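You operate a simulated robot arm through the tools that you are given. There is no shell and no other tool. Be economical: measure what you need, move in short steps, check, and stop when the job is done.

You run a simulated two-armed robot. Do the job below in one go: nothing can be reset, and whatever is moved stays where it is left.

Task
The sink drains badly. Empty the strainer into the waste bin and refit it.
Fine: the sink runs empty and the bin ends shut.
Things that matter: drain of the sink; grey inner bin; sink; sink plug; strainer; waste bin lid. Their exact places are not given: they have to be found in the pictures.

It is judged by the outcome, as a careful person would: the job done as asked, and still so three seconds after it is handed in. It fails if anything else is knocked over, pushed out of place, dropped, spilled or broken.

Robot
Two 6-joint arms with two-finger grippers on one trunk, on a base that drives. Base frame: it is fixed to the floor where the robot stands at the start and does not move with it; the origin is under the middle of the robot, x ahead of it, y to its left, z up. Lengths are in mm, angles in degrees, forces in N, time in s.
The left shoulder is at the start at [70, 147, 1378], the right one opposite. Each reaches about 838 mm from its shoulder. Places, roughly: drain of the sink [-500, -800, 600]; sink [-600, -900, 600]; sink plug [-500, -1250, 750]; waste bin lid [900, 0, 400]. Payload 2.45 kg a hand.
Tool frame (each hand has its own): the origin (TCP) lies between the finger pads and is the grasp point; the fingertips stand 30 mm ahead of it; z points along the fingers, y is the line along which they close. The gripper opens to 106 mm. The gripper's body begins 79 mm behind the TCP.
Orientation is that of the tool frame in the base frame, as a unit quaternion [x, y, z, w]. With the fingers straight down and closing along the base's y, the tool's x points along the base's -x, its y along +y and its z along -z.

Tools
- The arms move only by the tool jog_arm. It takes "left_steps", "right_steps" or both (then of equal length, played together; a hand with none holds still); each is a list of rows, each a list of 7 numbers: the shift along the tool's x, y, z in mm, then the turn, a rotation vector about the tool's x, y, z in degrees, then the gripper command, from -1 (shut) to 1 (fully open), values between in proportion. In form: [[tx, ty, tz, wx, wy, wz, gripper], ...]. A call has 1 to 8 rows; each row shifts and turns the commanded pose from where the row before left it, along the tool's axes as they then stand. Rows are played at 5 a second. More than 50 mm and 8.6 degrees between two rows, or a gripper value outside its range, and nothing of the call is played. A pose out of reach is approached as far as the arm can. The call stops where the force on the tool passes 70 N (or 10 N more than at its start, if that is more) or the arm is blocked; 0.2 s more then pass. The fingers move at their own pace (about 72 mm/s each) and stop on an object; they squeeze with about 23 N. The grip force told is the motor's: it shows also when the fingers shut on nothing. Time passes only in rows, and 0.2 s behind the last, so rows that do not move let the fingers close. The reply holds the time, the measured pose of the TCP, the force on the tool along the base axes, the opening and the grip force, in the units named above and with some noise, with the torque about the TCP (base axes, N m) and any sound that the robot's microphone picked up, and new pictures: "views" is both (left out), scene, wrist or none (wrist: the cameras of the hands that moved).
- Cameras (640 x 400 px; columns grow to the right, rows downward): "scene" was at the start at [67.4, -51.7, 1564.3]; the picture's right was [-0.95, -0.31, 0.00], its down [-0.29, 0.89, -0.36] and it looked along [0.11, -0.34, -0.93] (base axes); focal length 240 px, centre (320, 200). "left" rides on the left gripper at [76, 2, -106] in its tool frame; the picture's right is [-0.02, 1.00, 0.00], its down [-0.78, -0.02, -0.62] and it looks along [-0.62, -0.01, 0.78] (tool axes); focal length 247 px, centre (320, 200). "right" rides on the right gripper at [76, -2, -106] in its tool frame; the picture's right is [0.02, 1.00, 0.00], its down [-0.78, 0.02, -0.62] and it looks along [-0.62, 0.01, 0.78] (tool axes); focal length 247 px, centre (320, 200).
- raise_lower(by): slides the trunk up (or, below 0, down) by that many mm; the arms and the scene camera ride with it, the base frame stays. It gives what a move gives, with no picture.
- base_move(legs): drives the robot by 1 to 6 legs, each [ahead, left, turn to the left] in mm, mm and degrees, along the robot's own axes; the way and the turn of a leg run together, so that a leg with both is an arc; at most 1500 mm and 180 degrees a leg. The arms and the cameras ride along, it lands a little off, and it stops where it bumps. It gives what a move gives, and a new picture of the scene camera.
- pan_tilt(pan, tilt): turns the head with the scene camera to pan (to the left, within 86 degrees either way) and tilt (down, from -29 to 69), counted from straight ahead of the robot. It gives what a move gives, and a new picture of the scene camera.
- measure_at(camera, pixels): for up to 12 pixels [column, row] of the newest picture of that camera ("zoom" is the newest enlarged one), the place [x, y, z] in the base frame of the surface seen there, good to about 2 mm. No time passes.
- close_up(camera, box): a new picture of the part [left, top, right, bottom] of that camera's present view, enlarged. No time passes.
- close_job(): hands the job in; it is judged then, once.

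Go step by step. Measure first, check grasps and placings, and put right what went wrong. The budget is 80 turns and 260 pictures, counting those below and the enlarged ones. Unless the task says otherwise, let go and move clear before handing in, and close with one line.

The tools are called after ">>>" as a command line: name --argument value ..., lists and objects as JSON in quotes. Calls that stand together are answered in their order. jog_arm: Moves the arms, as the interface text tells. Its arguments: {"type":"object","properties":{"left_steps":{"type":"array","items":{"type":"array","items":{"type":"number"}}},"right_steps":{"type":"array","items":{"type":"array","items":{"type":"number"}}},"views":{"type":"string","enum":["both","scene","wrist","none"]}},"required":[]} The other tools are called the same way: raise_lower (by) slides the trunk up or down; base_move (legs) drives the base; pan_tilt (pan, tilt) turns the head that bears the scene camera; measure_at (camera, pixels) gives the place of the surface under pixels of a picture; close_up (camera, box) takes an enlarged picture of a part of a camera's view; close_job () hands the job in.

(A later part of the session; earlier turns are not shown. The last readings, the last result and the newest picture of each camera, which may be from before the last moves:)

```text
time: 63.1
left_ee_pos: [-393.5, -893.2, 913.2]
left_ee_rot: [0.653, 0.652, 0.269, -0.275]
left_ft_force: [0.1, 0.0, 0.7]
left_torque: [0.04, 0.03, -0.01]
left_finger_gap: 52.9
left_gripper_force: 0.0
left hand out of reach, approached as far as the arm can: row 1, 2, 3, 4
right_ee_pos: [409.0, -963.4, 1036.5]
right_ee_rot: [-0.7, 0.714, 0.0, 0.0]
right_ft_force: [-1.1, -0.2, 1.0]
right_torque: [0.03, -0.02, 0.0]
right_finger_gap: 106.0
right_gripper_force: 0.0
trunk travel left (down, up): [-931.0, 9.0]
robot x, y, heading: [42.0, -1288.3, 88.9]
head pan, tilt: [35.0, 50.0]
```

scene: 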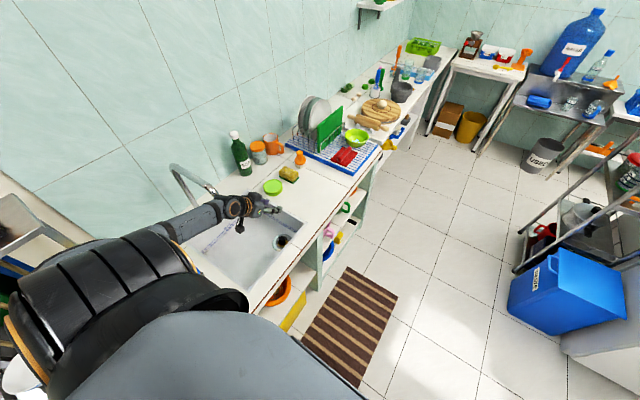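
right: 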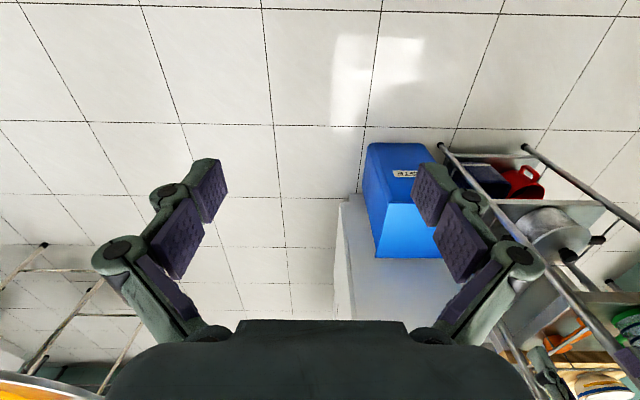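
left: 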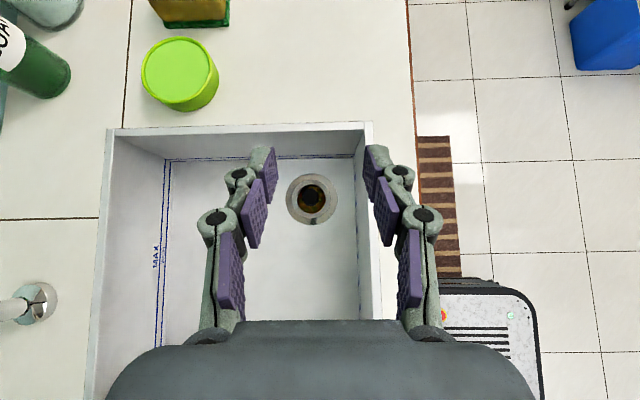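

Pulling back makes it worse, so extending should help. I'll raise the hand and push it forward to find out.

>>> jog_arm --left_steps '[[33, 0, -33, 0, 0, 0, 0], [33, 0, -33, 0, 0, 0, 0], [33, 0, 33, 0, 0, 0, 0], [33, 0, 33, 0, 0, 0, 0], [33, 0, 33, 0, 0, 0, 0], [33, 0, 33, 0, 0, 0, 0], [33, 0, 33, 0, 0, 0, 0], [33, 0, 33, 0, 0, 0, 0]]' --views "none"

>>> jog_arm --left_steps '[[33, 0, 33, 0, 0, 0, 0], [0, 0, 0, 0, 0, 0, 0]]' --views "none"

```text
time: 64.9
left_ee_pos: [-355.3, -717.9, 1062.5]
left_ee_rot: [0.653, 0.653, 0.269, -0.274]
left_ft_force: [0.4, -0.3, 0.7]
left_torque: [0.04, 0.02, 0.02]
left_finger_gap: 52.9
left_gripper_force: 0.0
left hand out of reach, approached as far as the arm can: row 2, 5, 6, 7, 8
right_ee_pos: [409.2, -961.9, 1035.2]
right_ee_rot: [-0.7, 0.714, -0.001, 0.0]
right_ft_force: [-0.4, -0.2, 0.0]
right_torque: [-0.05, -0.02, -0.02]
right_finger_gap: 105.8
right_gripper_force: 0.1
trunk travel left (down, up): [-931.0, 9.0]
robot x, y, heading: [40.2, -1290.4, 89.1]
head pan, tilt: [35.0, 50.0]
```

```text
time: 65.5
left_ee_pos: [-349.2, -709.7, 1076.7]
left_ee_rot: [0.653, 0.652, 0.271, -0.274]
left_ft_force: [0.4, 0.9, -0.2]
left_torque: [0.0, 0.0, 0.02]
left_finger_gap: 53.2
left_gripper_force: 0.1
left hand out of reach, approached as far as the arm can: row 1
right_ee_pos: [408.1, -962.4, 1035.7]
right_ee_rot: [-0.701, 0.713, 0.0, -0.001]
right_ft_force: [0.2, 0.1, -0.2]
right_torque: [0.0, 0.0, 0.0]
right_finger_gap: 105.8
right_gripper_force: 0.0
trunk travel left (down, up): [-931.0, 9.0]
robot x, y, heading: [39.2, -1288.3, 88.9]
head pan, tilt: [35.0, 50.0]
```

Rolled 180° this arm stays at its limit, so I'll go back to the original roll, where it tracked well, and keep the camera low but clear.

>>> jog_arm --left_steps '[[0, 0, 0, 0, 0, -8.5, 0], [0, 0, 0, 0, 0, -8.5, 0], [0, 0, 0, 0, 0, -8.5, 0], [0, 0, 0, 0, 0, -8.5, 0], [0, 0, 0, 0, 0, -8.5, 0], [0, 0, 0, 0, 0, -8.5, 0], [0, 0, 0, 0, 0, -8.5, 0], [0, 0, 0, 0, 0, -8.5, 0]]' --views "none"

>>> jog_arm --left_steps '[[0, 0, 0, 0, 0, -8.5, 0], [0, 0, 0, 0, 0, -8.5, 0], [0, 0, 0, 0, 0, -8.5, 0], [0, 0, 0, 0, 0, -8.5, 0], [0, 0, 0, 0, 0, -8.5, 0], [0, 0, 0, 0, 0, -8.5, 0], [0, 0, 0, 0, 0, -8.5, 0], [0, 0, 0, 0, 0, -8.5, 0]]' --views "none"

>>> jog_arm --left_steps '[[0, 0, 0, 0, 0, -7.33, 0], [0, 0, 0, 0, 0, -7.33, 0], [0, 0, 0, 0, 0, -7.33, 0], [0, 0, 0, 0, 0, -7.33, 0], [0, 0, 0, 0, 0, -7.33, 0], [0, 0, 0, 0, 0, -7.33, 0]]' --views "none"

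```text
time: 67.3
left_ee_pos: [-348.2, -709.2, 1076.8]
left_ee_rot: [0.178, 0.906, 0.378, -0.074]
left_ft_force: [0.0, -1.0, 0.9]
left_torque: [-0.02, -0.01, -0.01]
left_finger_gap: 53.3
left_gripper_force: 0.1
right_ee_pos: [409.2, -962.4, 1035.1]
right_ee_rot: [-0.7, 0.714, 0.0, 0.001]
right_ft_force: [0.1, 0.9, 0.5]
right_torque: [-0.01, 0.04, -0.04]
right_finger_gap: 106.0
right_gripper_force: 0.2
trunk travel left (down, up): [-931.0, 9.0]
robot x, y, heading: [35.1, -1293.1, 89.1]
head pan, tilt: [35.0, 50.0]
```

```text
time: 69.1
left_ee_pos: [-348.0, -709.7, 1076.3]
left_ee_rot: [-0.358, 0.851, 0.354, 0.149]
left_ft_force: [0.1, 0.2, -0.7]
left_torque: [0.0, -0.02, 0.02]
left_finger_gap: 53.2
left_gripper_force: 0.1
right_ee_pos: [409.7, -961.6, 1034.9]
right_ee_rot: [-0.701, 0.713, 0.0, -0.001]
right_ft_force: [-0.2, 0.0, -0.2]
right_torque: [0.01, 0.02, 0.02]
right_finger_gap: 106.0
right_gripper_force: 0.1
trunk travel left (down, up): [-931.0, 9.0]
robot x, y, heading: [39.7, -1287.6, 88.6]
head pan, tilt: [35.0, 50.0]
```

```text
time: 70.5
left_ee_pos: [-347.9, -708.8, 1077.1]
left_ee_rot: [-0.651, 0.655, 0.272, 0.271]
left_ft_force: [0.1, 0.6, -0.7]
left_torque: [0.01, -0.03, 0.0]
left_finger_gap: 53.1
left_gripper_force: 0.1
right_ee_pos: [409.5, -962.3, 1035.8]
right_ee_rot: [-0.701, 0.713, 0.001, 0.0]
right_ft_force: [0.1, 0.6, -0.2]
right_torque: [0.03, 0.02, -0.02]
right_finger_gap: 106.0
right_gripper_force: 0.0
trunk travel left (down, up): [-931.0, 9.0]
robot x, y, heading: [41.1, -1286.0, 89.0]
head pan, tilt: [35.0, 50.0]
```

Tracking is back at (-348,-709,1077) with a 45° pitch and the original roll. I'll bring the hand over the knob and then lower the trunk.

>>> jog_arm --left_steps '[[18.7, 30, -18.7, 0, 0, 0, 0], [18.7, 30, -18.7, 0, 0, 0, 0], [18.7, 30, -18.7, 0, 0, 0, 0], [18.7, 30, -18.7, 0, 0, 0, 0], [25, 0, 25, 0, 0, 0, 0], [25, 0, 25, 0, 0, 0, 0]]' --views "none"

>>> raise_lower --by -200

>>> jog_arm --left_steps '[[0, 0, 0, 0, 0, 0, 0]]' --views "both"

```text
time: 71.9
left_ee_pos: [-481.8, -803.1, 1042.1]
left_ee_rot: [0.657, -0.647, -0.287, -0.26]
left_ft_force: [-0.4, 0.0, -0.3]
left_torque: [0.05, 0.04, 0.02]
left_finger_gap: 52.8
left_gripper_force: 0.1
left hand out of reach, approached as far as the arm can: row 4, 5, 6
right_ee_pos: [407.2, -962.4, 1036.2]
right_ee_rot: [-0.7, 0.714, 0.0, 0.001]
right_ft_force: [-0.6, -1.0, -0.6]
right_torque: [0.04, -0.02, 0.0]
right_finger_gap: 106.1
right_gripper_force: 0.1
trunk travel left (down, up): [-931.0, 9.0]
robot x, y, heading: [39.2, -1290.7, 88.8]
head pan, tilt: [35.0, 50.0]
```

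```text
time: 74.1
left_ee_pos: [-479.5, -801.5, 841.2]
left_ee_rot: [0.657, -0.648, -0.287, -0.259]
left_ft_force: [-0.5, 0.6, -0.1]
left_torque: [0.0, 0.01, 0.01]
left_finger_gap: 53.2
left_gripper_force: 0.1
right_ee_pos: [408.6, -961.0, 835.8]
right_ee_rot: [-0.7, 0.715, 0.0, 0.001]
right_ft_force: [-0.9, 0.3, 0.1]
right_torque: [-0.02, 0.02, -0.04]
right_finger_gap: 106.0
right_gripper_force: 0.0
trunk travel left (down, up): [-731.0, 209.0]
robot x, y, heading: [39.2, -1293.2, 88.9]
head pan, tilt: [35.0, 50.0]
```

```text
time: 74.5
left_ee_pos: [-481.5, -801.2, 842.6]
left_ee_rot: [0.657, -0.647, -0.287, -0.259]
left_ft_force: [0.7, -0.1, 0.0]
left_torque: [0.0, 0.01, -0.03]
left_finger_gap: 53.0
left_gripper_force: 0.1
right_ee_pos: [409.5, -961.9, 836.0]
right_ee_rot: [-0.701, 0.713, 0.0, 0.0]
right_ft_force: [0.2, -0.7, -0.2]
right_torque: [0.04, -0.04, 0.01]
right_finger_gap: 106.2
right_gripper_force: 0.1
trunk travel left (down, up): [-731.0, 209.0]
robot x, y, heading: [42.5, -1289.2, 88.7]
head pan, tilt: [35.0, 50.0]
```

scene: 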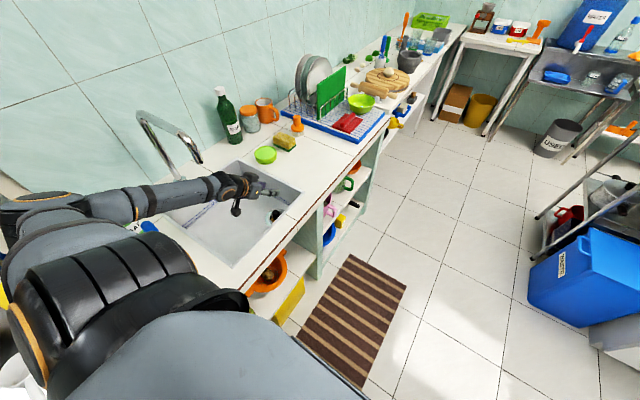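
left: 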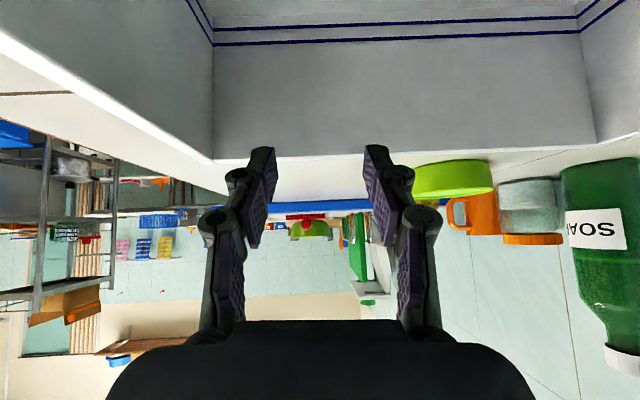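

The hand is above the knob at z≈842, but the forearm passes near the faucet spout at (195,160). I'll check that clearance before going lower.

>>> measure_at --camera "scene" --pixels '[[195, 158], [160, 120], [180, 178], [175, 165], [145, 195], [60, 200], [215, 183], [120, 200], [276, 214], [236, 208], [155, 145], [20, 205]]'

>>> close_up --camera "scene" --box '[100, 90, 320, 270]'

```text
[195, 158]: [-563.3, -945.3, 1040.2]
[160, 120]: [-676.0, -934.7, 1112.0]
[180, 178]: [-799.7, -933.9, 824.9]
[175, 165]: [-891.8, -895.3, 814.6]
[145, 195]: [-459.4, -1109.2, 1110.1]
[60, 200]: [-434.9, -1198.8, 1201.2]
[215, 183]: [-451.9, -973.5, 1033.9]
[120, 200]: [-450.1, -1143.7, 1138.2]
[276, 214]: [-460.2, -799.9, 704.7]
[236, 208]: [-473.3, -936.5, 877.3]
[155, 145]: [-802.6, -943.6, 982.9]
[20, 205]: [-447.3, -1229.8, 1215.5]
```

```text
2.22 times, centred on (210, 180) of scene
```

zoom: 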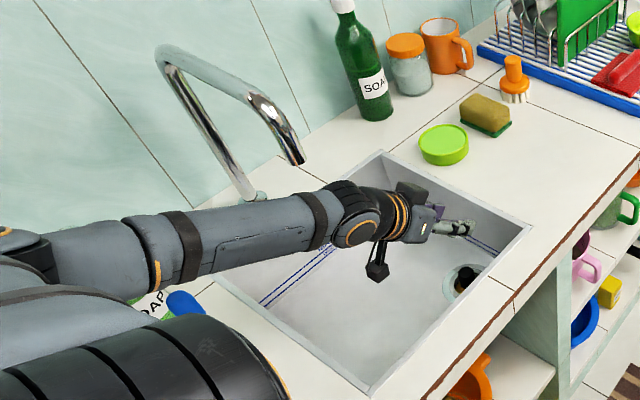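

The spout tip (-563,-945,1040) clears the forearm, which is at x≈-455, by about 60 mm. I'll descend most of the way to just above the knob and check.

>>> jog_arm --left_steps '[[26.2, -5.6, 24.1, 0, 0, 0, 0], [26.2, -5.6, 24.1, 0, 0, 0, 0], [26.2, -5.6, 24.1, 0, 0, 0, 0]]' --views "both"

>>> close_up --camera "scene" --box '[200, 150, 330, 260]'

```text
time: 75.3
left_ee_pos: [-466.4, -805.8, 734.2]
left_ee_rot: [0.657, -0.648, -0.287, -0.259]
left_ft_force: [-0.3, 0.0, -0.5]
left_torque: [0.04, 0.02, -0.01]
left_finger_gap: 53.2
left_gripper_force: 0.0
right_ee_pos: [409.3, -962.5, 835.4]
right_ee_rot: [-0.7, 0.714, 0.0, 0.0]
right_ft_force: [0.6, 1.6, -0.4]
right_torque: [0.03, 0.0, -0.01]
right_finger_gap: 105.9
right_gripper_force: 0.1
trunk travel left (down, up): [-731.0, 209.0]
robot x, y, heading: [42.4, -1289.6, 88.9]
head pan, tilt: [35.0, 50.0]
```

scene: 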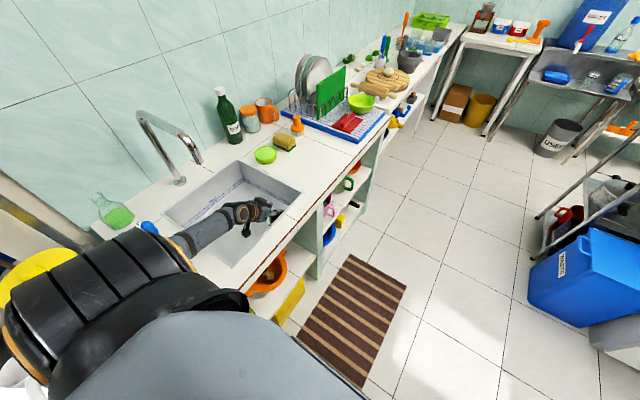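
left: 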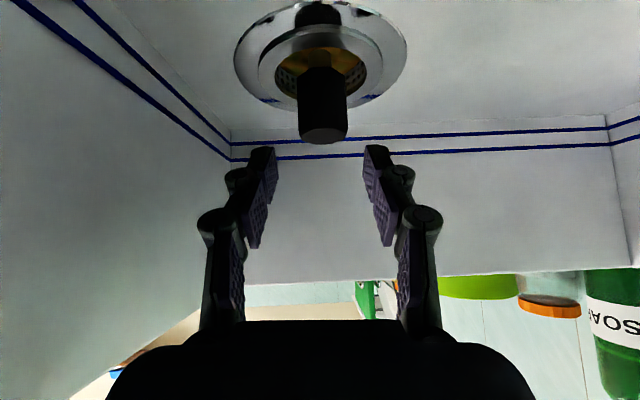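

```text
3.64 times, centred on (265, 205) of scene
```

zoom: 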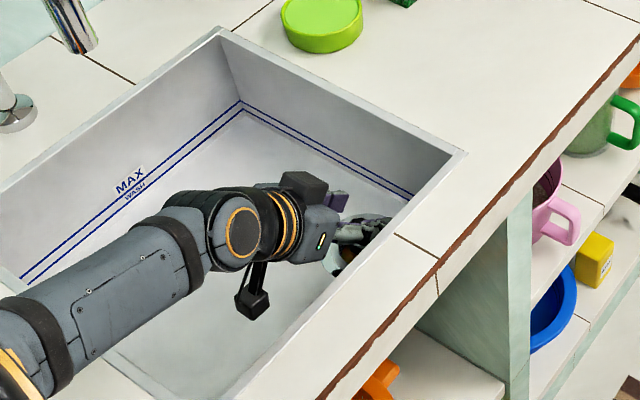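

The knob at (322,100) in the left picture is centred between the fingers. I'll go down the last 35 mm and close.

>>> jog_arm --left_steps '[[12.5, 0.5, 12.3, 0, 0, 0, 0], [12.5, 0.5, 12.3, 0, 0, 0, 0]]' --views "wrist"

>>> jog_arm --left_steps '[[0, 0, 0, 0, 0, 0, -1], [0, 0, 0, 0, 0, 0, -1], [0, 0, 0, 0, 0, 0, -1], [0, 0, 0, 0, 0, 0, -1]]' --views "wrist"

```text
time: 75.9
left_ee_pos: [-470.2, -804.0, 697.5]
left_ee_rot: [0.657, -0.648, -0.287, -0.259]
left_ft_force: [0.3, 0.9, 0.2]
left_torque: [0.01, 0.01, -0.01]
left_finger_gap: 52.9
left_gripper_force: 0.0
right_ee_pos: [408.3, -961.6, 836.2]
right_ee_rot: [-0.701, 0.714, 0.0, 0.0]
right_ft_force: [0.2, -0.3, -0.1]
right_torque: [0.02, -0.01, 0.0]
right_finger_gap: 106.0
right_gripper_force: 0.0
trunk travel left (down, up): [-731.0, 209.0]
robot x, y, heading: [41.9, -1287.9, 89.0]
head pan, tilt: [35.0, 50.0]
```

left: 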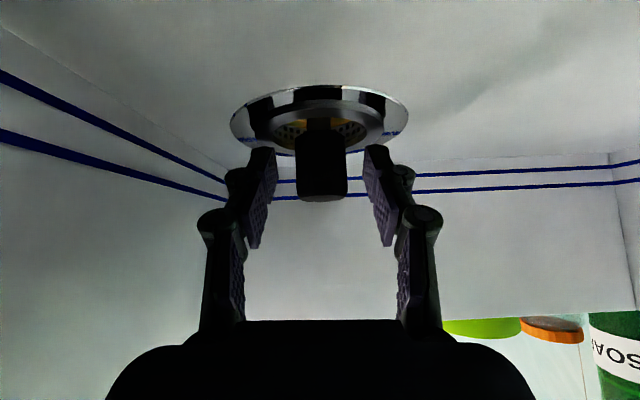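

```text
time: 76.9
left_ee_pos: [-470.0, -804.7, 699.3]
left_ee_rot: [0.656, -0.648, -0.287, -0.259]
left_ft_force: [0.4, 0.2, 1.4]
left_torque: [-0.02, -0.1, -0.02]
left_finger_gap: 27.3
left_gripper_force: 23.1
right_ee_pos: [409.7, -962.7, 836.3]
right_ee_rot: [-0.701, 0.713, 0.0, 0.0]
right_ft_force: [-0.7, -1.2, -0.5]
right_torque: [0.0, 0.01, 0.01]
right_finger_gap: 105.9
right_gripper_force: 0.0
trunk travel left (down, up): [-731.0, 209.0]
robot x, y, heading: [41.8, -1289.3, 89.0]
head pan, tilt: [35.0, 50.0]
```

left: 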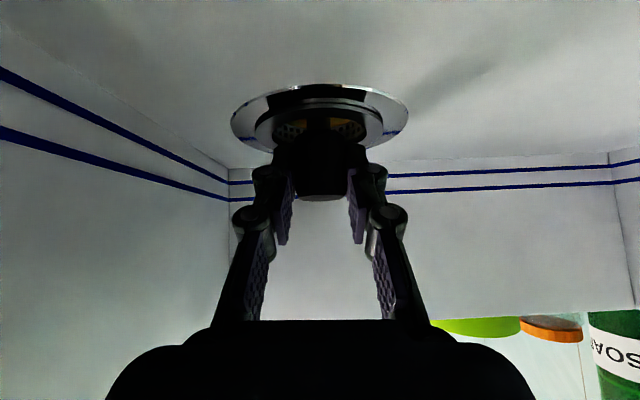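

The knob is held, gap 27.3 mm at 23 N, with the seat pose at (-470,-804.5,699). I'll lift slowly and straight up.

>>> jog_arm --left_steps '[[-5, 0, -5, 0, 0, 0, -1], [-10, 0, -10, 0, 0, 0, -1], [-20, 0, -20, 0, 0, 0, -1], [-20, 0, -20, 0, 0, 0, -1], [0, 0, 0, 0, 0, 0, -1]]' --views "both"

>>> close_up --camera "left" --box '[200, 50, 440, 220]'

>>> close_up --camera "scene" --box '[200, 150, 330, 260]'

```text
time: 78.1
left_ee_pos: [-467.4, -805.1, 776.7]
left_ee_rot: [0.656, -0.648, -0.286, -0.259]
left_ft_force: [0.6, 0.3, 0.0]
left_torque: [0.02, -0.01, 0.02]
left_finger_gap: 0.0
left_gripper_force: 22.9
right_ee_pos: [408.5, -962.4, 836.3]
right_ee_rot: [-0.7, 0.714, 0.0, 0.001]
right_ft_force: [0.4, 1.2, 0.8]
right_torque: [0.02, 0.04, 0.0]
right_finger_gap: 105.9
right_gripper_force: 0.0
trunk travel left (down, up): [-731.0, 209.0]
robot x, y, heading: [41.6, -1290.8, 88.9]
head pan, tilt: [35.0, 50.0]
```

scene: 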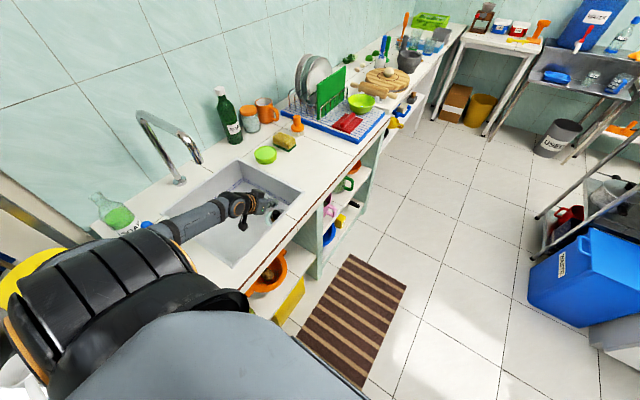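
left: 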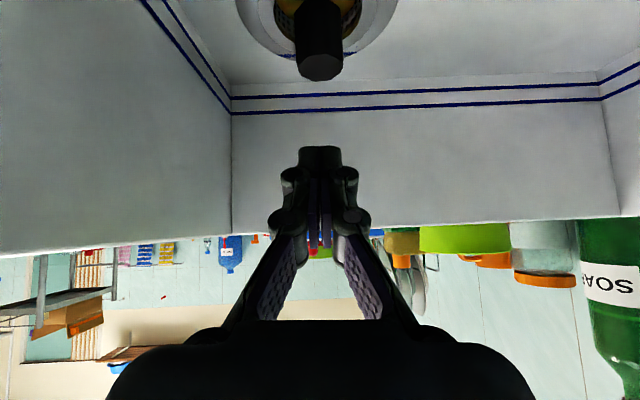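

```text
2.35 times, centred on (320, 135) of left
```

zoom: 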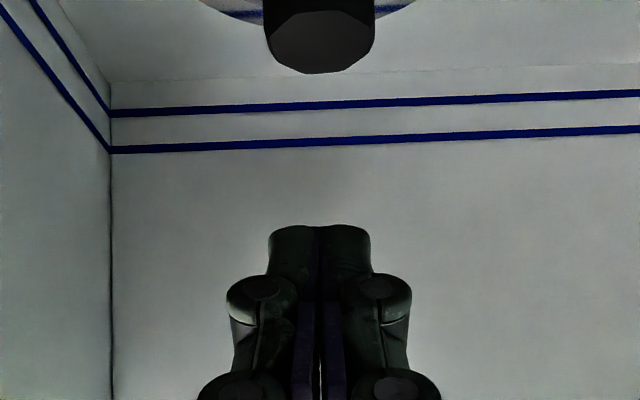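

```text
3.64 times, centred on (265, 205) of scene
```

zoom: 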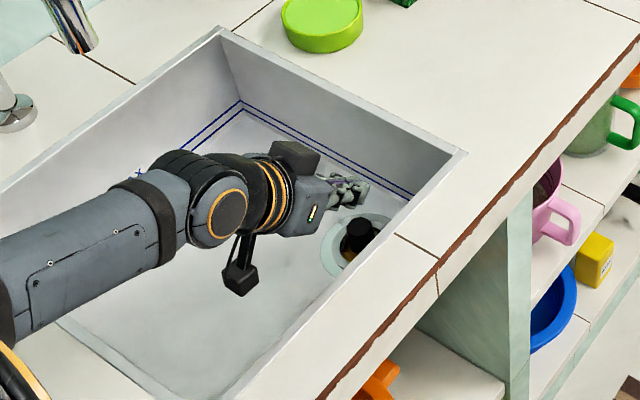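

The fingers slipped off. The strainer is still seated, knob at (320,60) in the left picture, so it may be wedged or locked. I'll check whether it moved and look at the seat closely.

>>> measure_at --camera "left" --pixels '[[320, 70], [312, 65], [330, 65], [318, 35], [290, 30], [350, 25], [270, 10], [385, 10]]'

>>> close_up --camera "left" --box '[220, 0, 420, 100]'

>>> close_up --camera "scene" --box '[255, 190, 295, 225]'

```text
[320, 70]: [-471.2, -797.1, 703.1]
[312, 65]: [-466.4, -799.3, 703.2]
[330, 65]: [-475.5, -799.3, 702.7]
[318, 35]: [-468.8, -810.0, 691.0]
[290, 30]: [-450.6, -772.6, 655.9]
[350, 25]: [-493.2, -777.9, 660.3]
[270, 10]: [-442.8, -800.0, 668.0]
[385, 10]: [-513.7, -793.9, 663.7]
```

```text
3.20 times, centred on (320, 50) of left
```

zoom: 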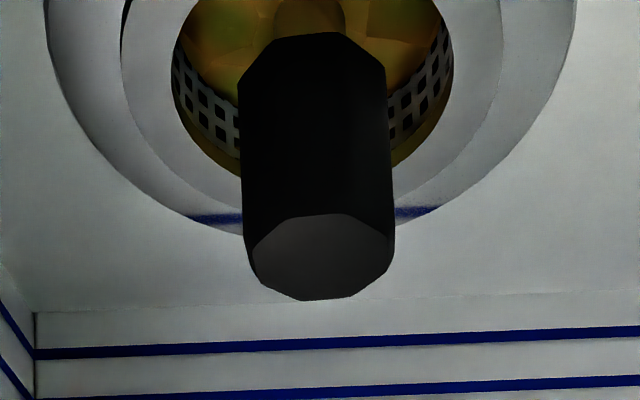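

```text
11.43 times, centred on (275, 208) of scene
```

zoom: 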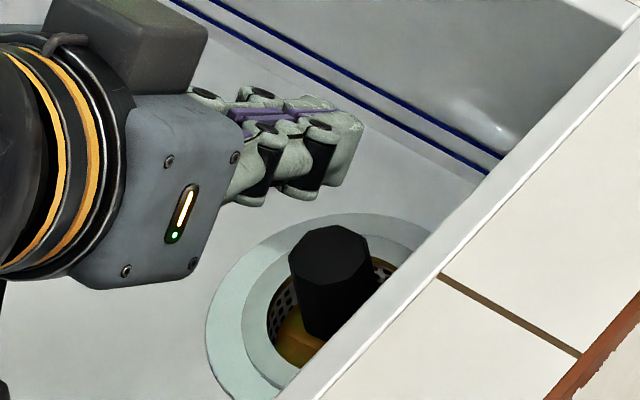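

The strainer hasn't moved: knob top still at 703, mesh basket with waste inside. I'll regrip about 8 mm deeper and pull in tiny steps while reading the force.

>>> jog_arm --left_steps '[[0, 0, 0, 0, 0, 0, 0], [0, 0, 0, 0, 0, 0, 0], [25, 1, 25, 0, 0, 0, 0], [25, 1, 25, 0, 0, 0, 0], [8, 0, 8, 0, 0, 0, 0]]' --views "wrist"

>>> jog_arm --left_steps '[[3, 0, 0, 0, 0, 0, -1], [0, 0, 0, 0, 0, 0, -1], [0, 0, 0, 0, 0, 0, -1], [0, 0, 0, 0, 0, 0, -1]]' --views "wrist"

>>> jog_arm --left_steps '[[-1.5, 0, -1.5, 0, 0, 0, -1], [0, 0, 0, 0, 0, 0, -1]]' --views "none"

>>> jog_arm --left_steps '[[-2, 0, -2, 0, 0, 0, -1], [0, 0, 0, 0, 0, 0, -1]]' --views "wrist"

```text
time: 79.3
left_ee_pos: [-471.2, -805.7, 695.6]
left_ee_rot: [0.657, -0.647, -0.288, -0.259]
left_ft_force: [0.0, 0.2, 2.0]
left_torque: [0.04, -0.06, 0.0]
left_finger_gap: 53.0
left_gripper_force: 0.1
right_ee_pos: [408.0, -962.0, 837.9]
right_ee_rot: [-0.701, 0.713, 0.0, 0.0]
right_ft_force: [-0.2, 0.9, 0.1]
right_torque: [-0.01, 0.01, -0.01]
right_finger_gap: 106.1
right_gripper_force: 0.1
trunk travel left (down, up): [-731.0, 209.0]
robot x, y, heading: [38.1, -1289.8, 88.9]
head pan, tilt: [35.0, 50.0]
```

left: 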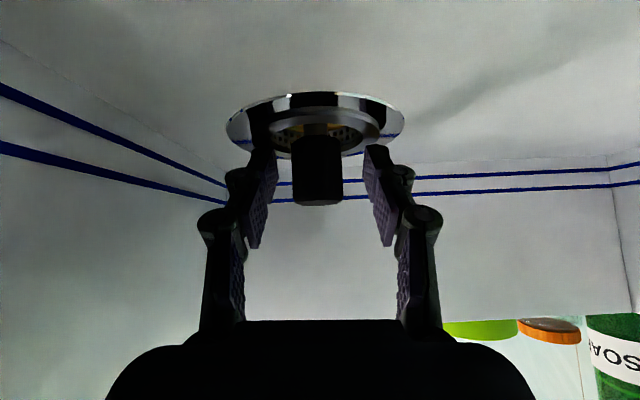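

```text
time: 80.3
left_ee_pos: [-470.4, -806.5, 697.3]
left_ee_rot: [0.656, -0.647, -0.29, -0.259]
left_ft_force: [0.3, 8.7, 23.6]
left_torque: [0.52, -0.48, 0.17]
left_finger_gap: 27.7
left_gripper_force: 23.9
right_ee_pos: [410.4, -964.0, 835.7]
right_ee_rot: [-0.7, 0.714, 0.001, 0.0]
right_ft_force: [0.1, 0.5, -0.1]
right_torque: [-0.01, 0.01, 0.01]
right_finger_gap: 105.9
right_gripper_force: 0.0
trunk travel left (down, up): [-731.0, 209.0]
robot x, y, heading: [43.3, -1290.5, 88.8]
head pan, tilt: [35.0, 50.0]
```

left: 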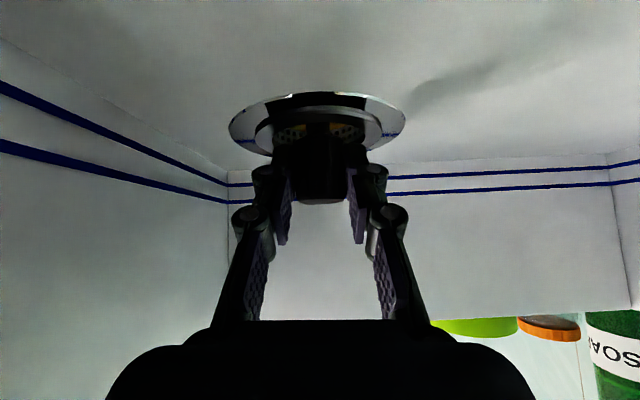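

```text
time: 80.9
left_ee_pos: [-469.9, -805.4, 695.9]
left_ee_rot: [0.656, -0.648, -0.288, -0.26]
left_ft_force: [0.8, 11.4, 19.1]
left_torque: [0.78, -0.46, 0.19]
left_finger_gap: 27.6
left_gripper_force: 22.9
right_ee_pos: [410.2, -962.2, 835.8]
right_ee_rot: [-0.7, 0.714, 0.001, -0.001]
right_ft_force: [0.0, 0.7, 0.3]
right_torque: [-0.02, -0.02, -0.03]
right_finger_gap: 106.0
right_gripper_force: 0.0
trunk travel left (down, up): [-731.0, 209.0]
robot x, y, heading: [38.5, -1287.7, 89.0]
head pan, tilt: [35.0, 50.0]
```

```text
time: 81.5
left_ee_pos: [-470.7, -808.4, 697.1]
left_ee_rot: [0.657, -0.648, -0.286, -0.258]
left_ft_force: [1.9, 6.5, 7.8]
left_torque: [0.45, -0.29, 0.03]
left_finger_gap: 27.3
left_gripper_force: 22.7
right_ee_pos: [411.2, -962.1, 834.7]
right_ee_rot: [-0.7, 0.714, 0.001, -0.001]
right_ft_force: [-0.4, 0.4, 0.9]
right_torque: [-0.01, 0.01, 0.01]
right_finger_gap: 106.0
right_gripper_force: 0.0
trunk travel left (down, up): [-731.0, 209.0]
robot x, y, heading: [38.9, -1288.4, 89.2]
head pan, tilt: [35.0, 50.0]
```

left: 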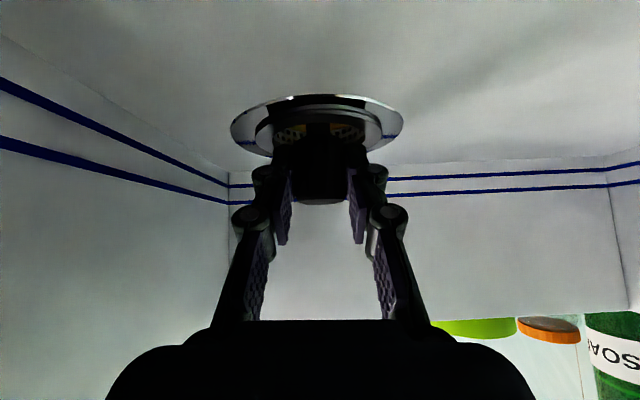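

The tips were bottoming out and that contact force is easing as I lift. I'll continue in small pulls to see how hard the strainer resists.

>>> jog_arm --left_steps '[[-1.5, 0, -1.5, 0, 0, 0, -1], [0, 0, 0, 0, 0, 0, -1]]' --views "none"

>>> jog_arm --left_steps '[[-1.5, 0, -1.5, 0, 0, 0, -1], [0, 0, 0, 0, 0, 0, -1]]' --views "none"

>>> jog_arm --left_steps '[[-1.5, 0, -1.5, 0, 0, 0, -1], [0, 0, 0, 0, 0, 0, -1]]' --views "wrist"

```text
time: 82.1
left_ee_pos: [-472.2, -809.0, 697.4]
left_ee_rot: [0.658, -0.648, -0.285, -0.257]
left_ft_force: [3.0, -0.6, -2.3]
left_torque: [-0.1, -0.22, 0.0]
left_finger_gap: 27.2
left_gripper_force: 23.3
right_ee_pos: [408.9, -960.6, 836.5]
right_ee_rot: [-0.7, 0.714, 0.0, 0.0]
right_ft_force: [0.1, -0.2, -0.5]
right_torque: [0.03, -0.01, 0.01]
right_finger_gap: 106.1
right_gripper_force: 0.1
trunk travel left (down, up): [-731.0, 209.0]
robot x, y, heading: [40.2, -1287.3, 88.9]
head pan, tilt: [35.0, 50.0]
```

```text
time: 82.7
left_ee_pos: [-473.1, -808.1, 701.0]
left_ee_rot: [0.657, -0.647, -0.287, -0.259]
left_ft_force: [2.1, -1.8, -2.1]
left_torque: [-0.08, -0.1, 0.05]
left_finger_gap: 27.2
left_gripper_force: 22.8
right_ee_pos: [408.6, -962.3, 836.1]
right_ee_rot: [-0.7, 0.714, 0.0, -0.001]
right_ft_force: [0.1, 0.8, 0.4]
right_torque: [0.01, 0.04, 0.05]
right_finger_gap: 106.0
right_gripper_force: 0.1
trunk travel left (down, up): [-731.0, 209.0]
robot x, y, heading: [44.4, -1286.3, 89.2]
head pan, tilt: [35.0, 50.0]
```

```text
time: 83.3
left_ee_pos: [-472.4, -805.6, 703.6]
left_ee_rot: [0.656, -0.648, -0.286, -0.259]
left_ft_force: [1.5, 0.1, -0.5]
left_torque: [0.03, -0.11, -0.01]
left_finger_gap: 27.5
left_gripper_force: 23.0
right_ee_pos: [407.9, -961.8, 835.8]
right_ee_rot: [-0.7, 0.714, 0.0, 0.0]
right_ft_force: [0.2, -0.5, -1.7]
right_torque: [-0.02, -0.01, -0.03]
right_finger_gap: 106.0
right_gripper_force: 0.0
trunk travel left (down, up): [-731.0, 209.0]
robot x, y, heading: [40.1, -1289.7, 88.7]
head pan, tilt: [35.0, 50.0]
```

left: 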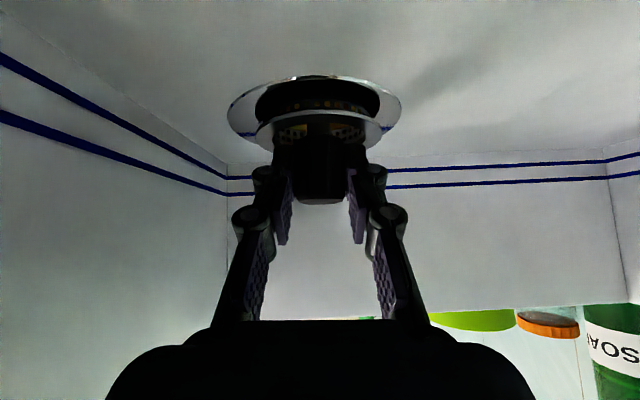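

It's coming up: the dark drain hole at (318,105) now shows beneath the lifted rim. Slow lifting holds, so I'll carry on gently.

>>> jog_arm --left_steps '[[-2, 0, -2, 0, 0, 0, -1], [-2, 0, -2, 0, 0, 0, -1], [-2, 0, -2, 0, 0, 0, -1], [-3, 0, -3, 0, 0, 0, -1], [-3, 0, -3, 0, 0, 0, -1], [-3, 0, -3, 0, 0, 0, -1], [-4, 0, -4, 0, 0, 0, -1], [-4, 0, -4, 0, 0, 0, -1]]' --views "wrist"

>>> jog_arm --left_steps '[[-4, 0, -4, 0, 0, 0, -1], [-5, 0, -5, 0, 0, 0, -1], [-5, 0, -5, 0, 0, 0, -1], [-5, 0, -5, 0, 0, 0, -1], [-5, 0, -5, 0, 0, 0, -1], [-5, 0, -5, 0, 0, 0, -1], [-5, 0, -5, 0, 0, 0, -1], [0, 0, 0, 0, 0, 0, -1]]' --views "both"

>>> close_up --camera "scene" --box '[200, 150, 330, 260]'

```text
time: 85.1
left_ee_pos: [-470.3, -807.0, 735.1]
left_ee_rot: [0.656, -0.648, -0.287, -0.259]
left_ft_force: [-0.3, 0.8, -0.1]
left_torque: [-0.02, -0.02, -0.01]
left_finger_gap: 27.0
left_gripper_force: 23.0
right_ee_pos: [409.1, -961.4, 835.8]
right_ee_rot: [-0.7, 0.714, 0.0, 0.0]
right_ft_force: [0.8, -0.6, 0.1]
right_torque: [0.01, -0.03, 0.01]
right_finger_gap: 106.0
right_gripper_force: 0.0
trunk travel left (down, up): [-731.0, 209.0]
robot x, y, heading: [38.8, -1288.2, 88.9]
head pan, tilt: [35.0, 50.0]
```

left: 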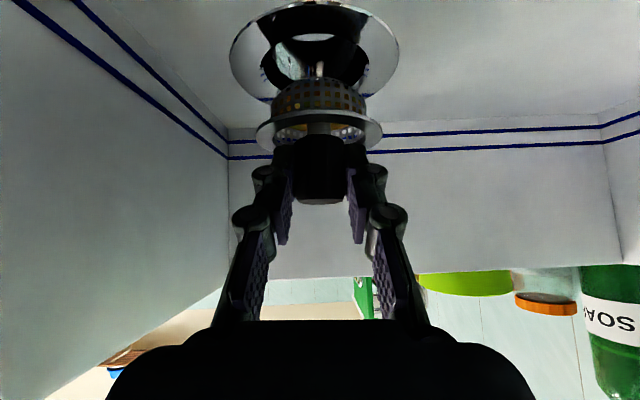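

```text
time: 86.9
left_ee_pos: [-468.5, -806.0, 784.4]
left_ee_rot: [0.656, -0.648, -0.286, -0.258]
left_ft_force: [0.2, 0.3, 0.1]
left_torque: [-0.01, 0.04, 0.02]
left_finger_gap: 27.3
left_gripper_force: 22.7
right_ee_pos: [409.1, -962.4, 836.5]
right_ee_rot: [-0.701, 0.714, 0.0, 0.0]
right_ft_force: [0.1, -0.7, -0.8]
right_torque: [-0.03, -0.01, 0.01]
right_finger_gap: 105.7
right_gripper_force: 0.1
trunk travel left (down, up): [-731.0, 209.0]
robot x, y, heading: [36.1, -1289.6, 88.7]
head pan, tilt: [35.0, 50.0]
```

scene: 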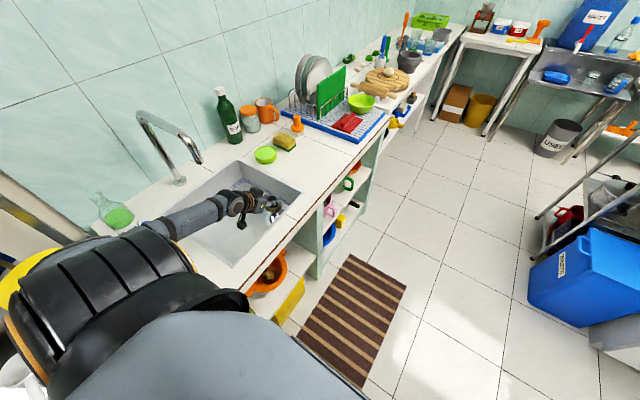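
left: 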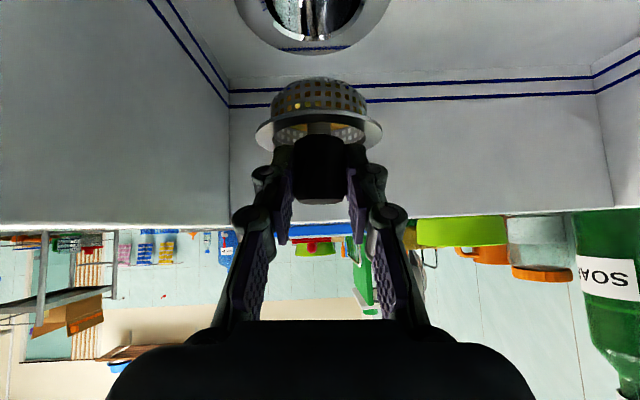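

```text
3.64 times, centred on (265, 205) of scene
```

zoom: 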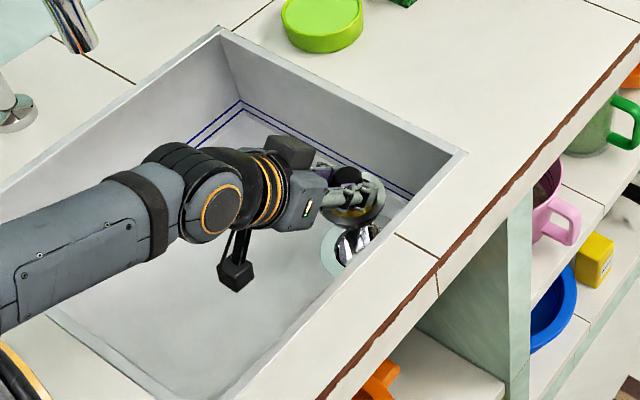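

The strainer is out and held upright with its waste. I'll raise the trunk to clear the counter and back off sideways.

>>> raise_lower --by 150

>>> base_move --legs '[[0, -450, 0]]'

>>> jog_arm --left_steps '[[0, -30, 0, 0, 0, 0, -1], [0, -40, 0, 0, 0, 0, -1], [0, -40, 0, 0, 0, 0, -1], [0, -40, 0, 0, 0, 0, -1], [0, -40, 0, 0, 0, 0, -1], [0, -40, 0, 0, 0, 0, -1], [0, -40, 0, 0, 0, 0, -1], [0, -30, 0, 0, 0, 0, -1]]' --views "both"

```text
time: 88.6
left_ee_pos: [-469.2, -807.4, 933.6]
left_ee_rot: [0.656, -0.648, -0.287, -0.259]
left_ft_force: [0.3, -0.7, -0.5]
left_torque: [0.03, 0.0, -0.01]
left_finger_gap: 27.3
left_gripper_force: 23.1
right_ee_pos: [410.0, -962.4, 986.1]
right_ee_rot: [-0.7, 0.714, -0.001, 0.0]
right_ft_force: [0.0, 0.5, -0.6]
right_torque: [-0.02, 0.03, -0.04]
right_finger_gap: 105.9
right_gripper_force: 0.1
trunk travel left (down, up): [-881.0, 59.0]
robot x, y, heading: [39.7, -1287.0, 88.9]
head pan, tilt: [35.0, 50.0]
```

```text
time: 91.4
left_ee_pos: [-18.4, -815.6, 934.1]
left_ee_rot: [0.656, -0.649, -0.286, -0.259]
left_ft_force: [-0.4, 0.0, -0.8]
left_torque: [-0.02, -0.03, -0.02]
left_finger_gap: 26.9
left_gripper_force: 22.8
right_ee_pos: [858.6, -973.1, 985.9]
right_ee_rot: [-0.699, 0.715, -0.002, 0.0]
right_ft_force: [0.1, -0.2, 0.5]
right_torque: [-0.01, 0.0, -0.02]
right_finger_gap: 106.1
right_gripper_force: 0.1
trunk travel left (down, up): [-881.0, 59.0]
robot x, y, heading: [489.0, -1297.8, 88.9]
head pan, tilt: [35.0, 50.0]
```

scene: 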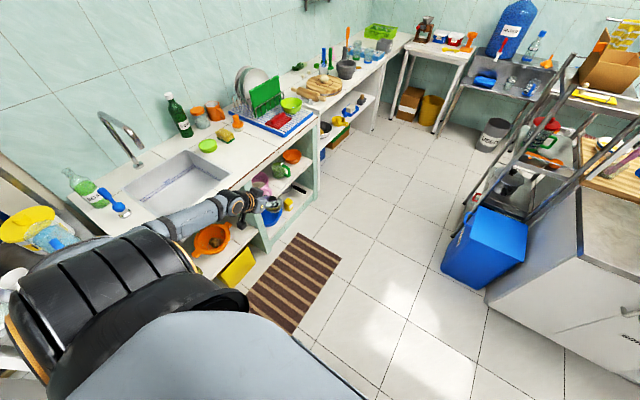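

```text
time: 93.2
left_ee_pos: [283.1, -807.8, 924.8]
left_ee_rot: [0.656, -0.648, -0.287, -0.259]
left_ft_force: [0.9, -0.4, -0.7]
left_torque: [-0.03, 0.03, 0.01]
left_finger_gap: 27.1
left_gripper_force: 22.7
right_ee_pos: [861.7, -971.2, 985.1]
right_ee_rot: [-0.699, 0.715, 0.001, 0.0]
right_ft_force: [-0.2, 0.0, 0.5]
right_torque: [0.0, 0.04, 0.02]
right_finger_gap: 105.8
right_gripper_force: 0.1
trunk travel left (down, up): [-881.0, 59.0]
robot x, y, heading: [489.2, -1298.7, 88.7]
head pan, tilt: [35.0, 50.0]
```

scene: 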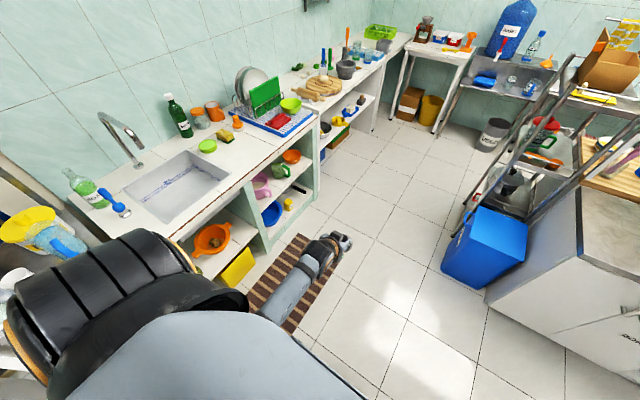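
left: 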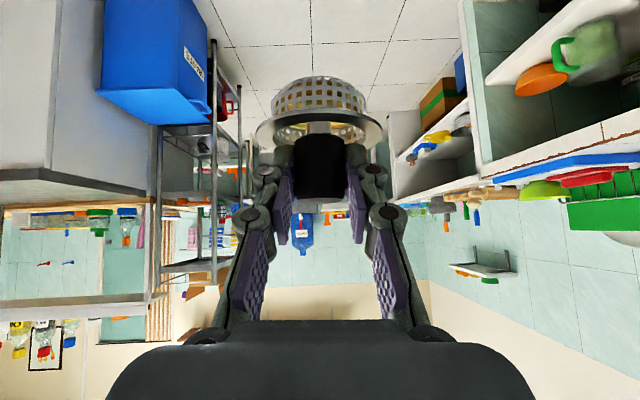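

The strainer is still secure. I'll bring the left hand further inward, measure the rack posts by the bin, then drive round to face it.

>>> measure_at --camera "scene" --pixels '[[452, 240], [545, 95], [620, 125], [500, 130], [470, 205], [583, 190], [525, 225], [460, 230]]'

>>> jog_arm --left_steps '[[0, -35, 0, 0, 0, 0, -1], [0, -35, 0, 0, 0, 0, -1], [0, -35, 0, 0, 0, 0, -1], [0, -35, 0, 0, 0, 0, -1]]' --views "none"

>>> base_move --legs '[[450, 0, 0], [0, 0, -89], [-400, 0, 0], [0, 700, 0]]'

>>> pan_tilt --pan 0 --tilt 45

```text
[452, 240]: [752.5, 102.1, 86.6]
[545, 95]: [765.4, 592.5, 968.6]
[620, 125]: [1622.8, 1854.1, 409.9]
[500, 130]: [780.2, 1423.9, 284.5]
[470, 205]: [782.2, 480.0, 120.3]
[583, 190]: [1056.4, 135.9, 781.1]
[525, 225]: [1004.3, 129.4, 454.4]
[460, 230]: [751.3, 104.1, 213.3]
```

```text
time: 94.0
left_ee_pos: [303.2, -811.2, 904.9]
left_ee_rot: [-0.607, 0.69, 0.339, 0.202]
left_ft_force: [-1.1, 0.7, -0.3]
left_torque: [0.03, -0.02, 0.02]
left_finger_gap: 27.1
left_gripper_force: 23.0
left hand out of reach, approached as far as the arm can: row 3
right_ee_pos: [857.8, -972.2, 987.2]
right_ee_rot: [-0.699, 0.715, 0.0, 0.0]
right_ft_force: [0.0, 0.6, 0.3]
right_torque: [0.0, 0.0, -0.03]
right_finger_gap: 106.1
right_gripper_force: 0.1
trunk travel left (down, up): [-881.0, 59.0]
robot x, y, heading: [492.5, -1295.2, 88.7]
head pan, tilt: [35.0, 50.0]
stopped in row 3 (left hand): the arm was blocked; the commanded pose is now the measured one
```

```text
time: 106.0
left_ee_pos: [582.3, 57.8, 905.6]
left_ee_rot: [0.047, 0.917, 0.103, 0.382]
left_ft_force: [-0.3, 0.3, -0.7]
left_torque: [-0.02, 0.02, 0.0]
left_finger_gap: 26.9
left_gripper_force: 23.4
right_ee_pos: [434.6, -502.9, 986.3]
right_ee_rot: [-0.002, 1.0, 0.0, 0.0]
right_ft_force: [0.1, -0.5, 0.0]
right_torque: [0.0, -0.02, 0.01]
right_finger_gap: 106.0
right_gripper_force: 0.0
trunk travel left (down, up): [-881.0, 59.0]
robot x, y, heading: [98.8, -144.5, 0.6]
head pan, tilt: [35.0, 50.0]
```

scene: 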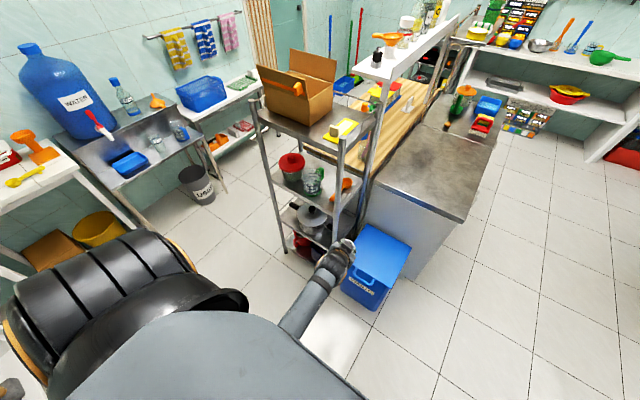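

```text
time: 107.0
left_ee_pos: [581.9, 58.1, 904.9]
left_ee_rot: [0.047, 0.917, 0.103, 0.382]
left_ft_force: [0.4, 0.4, -0.6]
left_torque: [-0.03, -0.01, -0.01]
left_finger_gap: 27.3
left_gripper_force: 22.9
right_ee_pos: [434.3, -502.7, 985.9]
right_ee_rot: [-0.003, 1.0, 0.0, 0.0]
right_ft_force: [0.2, 0.3, -0.3]
right_torque: [0.04, -0.02, 0.01]
right_finger_gap: 105.7
right_gripper_force: 0.0
trunk travel left (down, up): [-881.0, 59.0]
robot x, y, heading: [96.7, -140.8, 0.2]
head pan, tilt: [0.0, 45.0]
```

scene: 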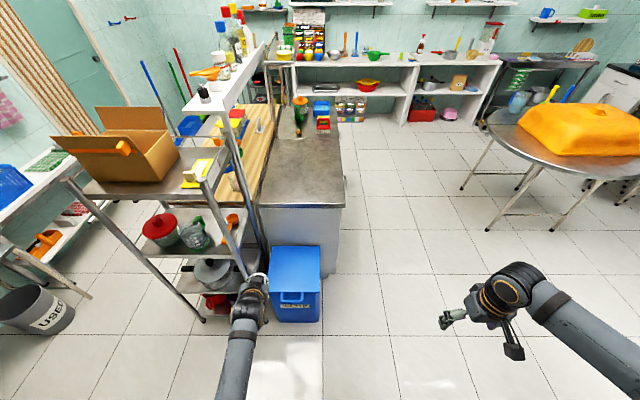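

Reading: the left hand stopped against a limit and is slightly rolled, but the strainer is still gripped (27 mm). I'll level it and park it out to the left, short of the rack (front x≈750), so the lid can swing.

>>> jog_arm --left_steps '[[0, 30, 0, 0, 0, -6, -1], [0, 40, 0, 0, 0, -6, -1], [0, 40, 0, 0, 0, -6, -1], [0, 30, 0, 0, 0, 0, -1], [20, 0, -20, 0, 0, 0, -1], [20, 0, -20, 0, 0, 0, -1]]' --views "both"

```text
time: 108.4
left_ee_pos: [511.0, 181.3, 920.9]
left_ee_rot: [-0.097, 0.913, 0.041, 0.394]
left_ft_force: [0.3, -0.6, -0.6]
left_torque: [0.02, -0.02, 0.03]
left_finger_gap: 26.9
left_gripper_force: 22.8
right_ee_pos: [433.4, -501.8, 986.2]
right_ee_rot: [-0.002, 1.0, 0.0, 0.0]
right_ft_force: [-0.8, -0.1, -0.2]
right_torque: [0.02, -0.02, -0.03]
right_finger_gap: 106.0
right_gripper_force: 0.1
trunk travel left (down, up): [-881.0, 59.0]
robot x, y, heading: [105.2, -142.6, 0.1]
head pan, tilt: [0.0, 45.0]
```

scene: 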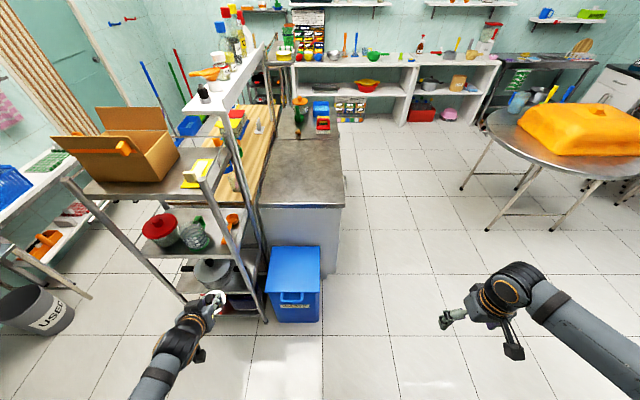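
left: 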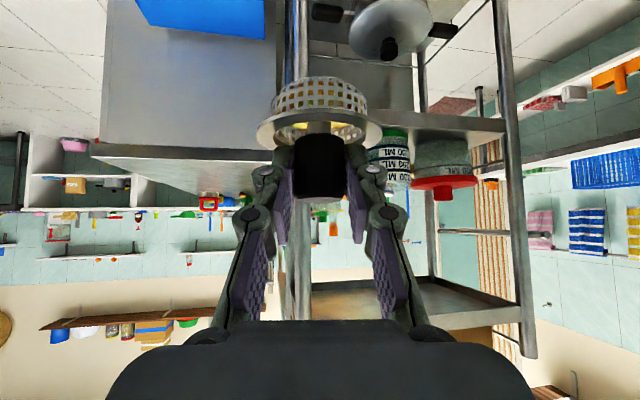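

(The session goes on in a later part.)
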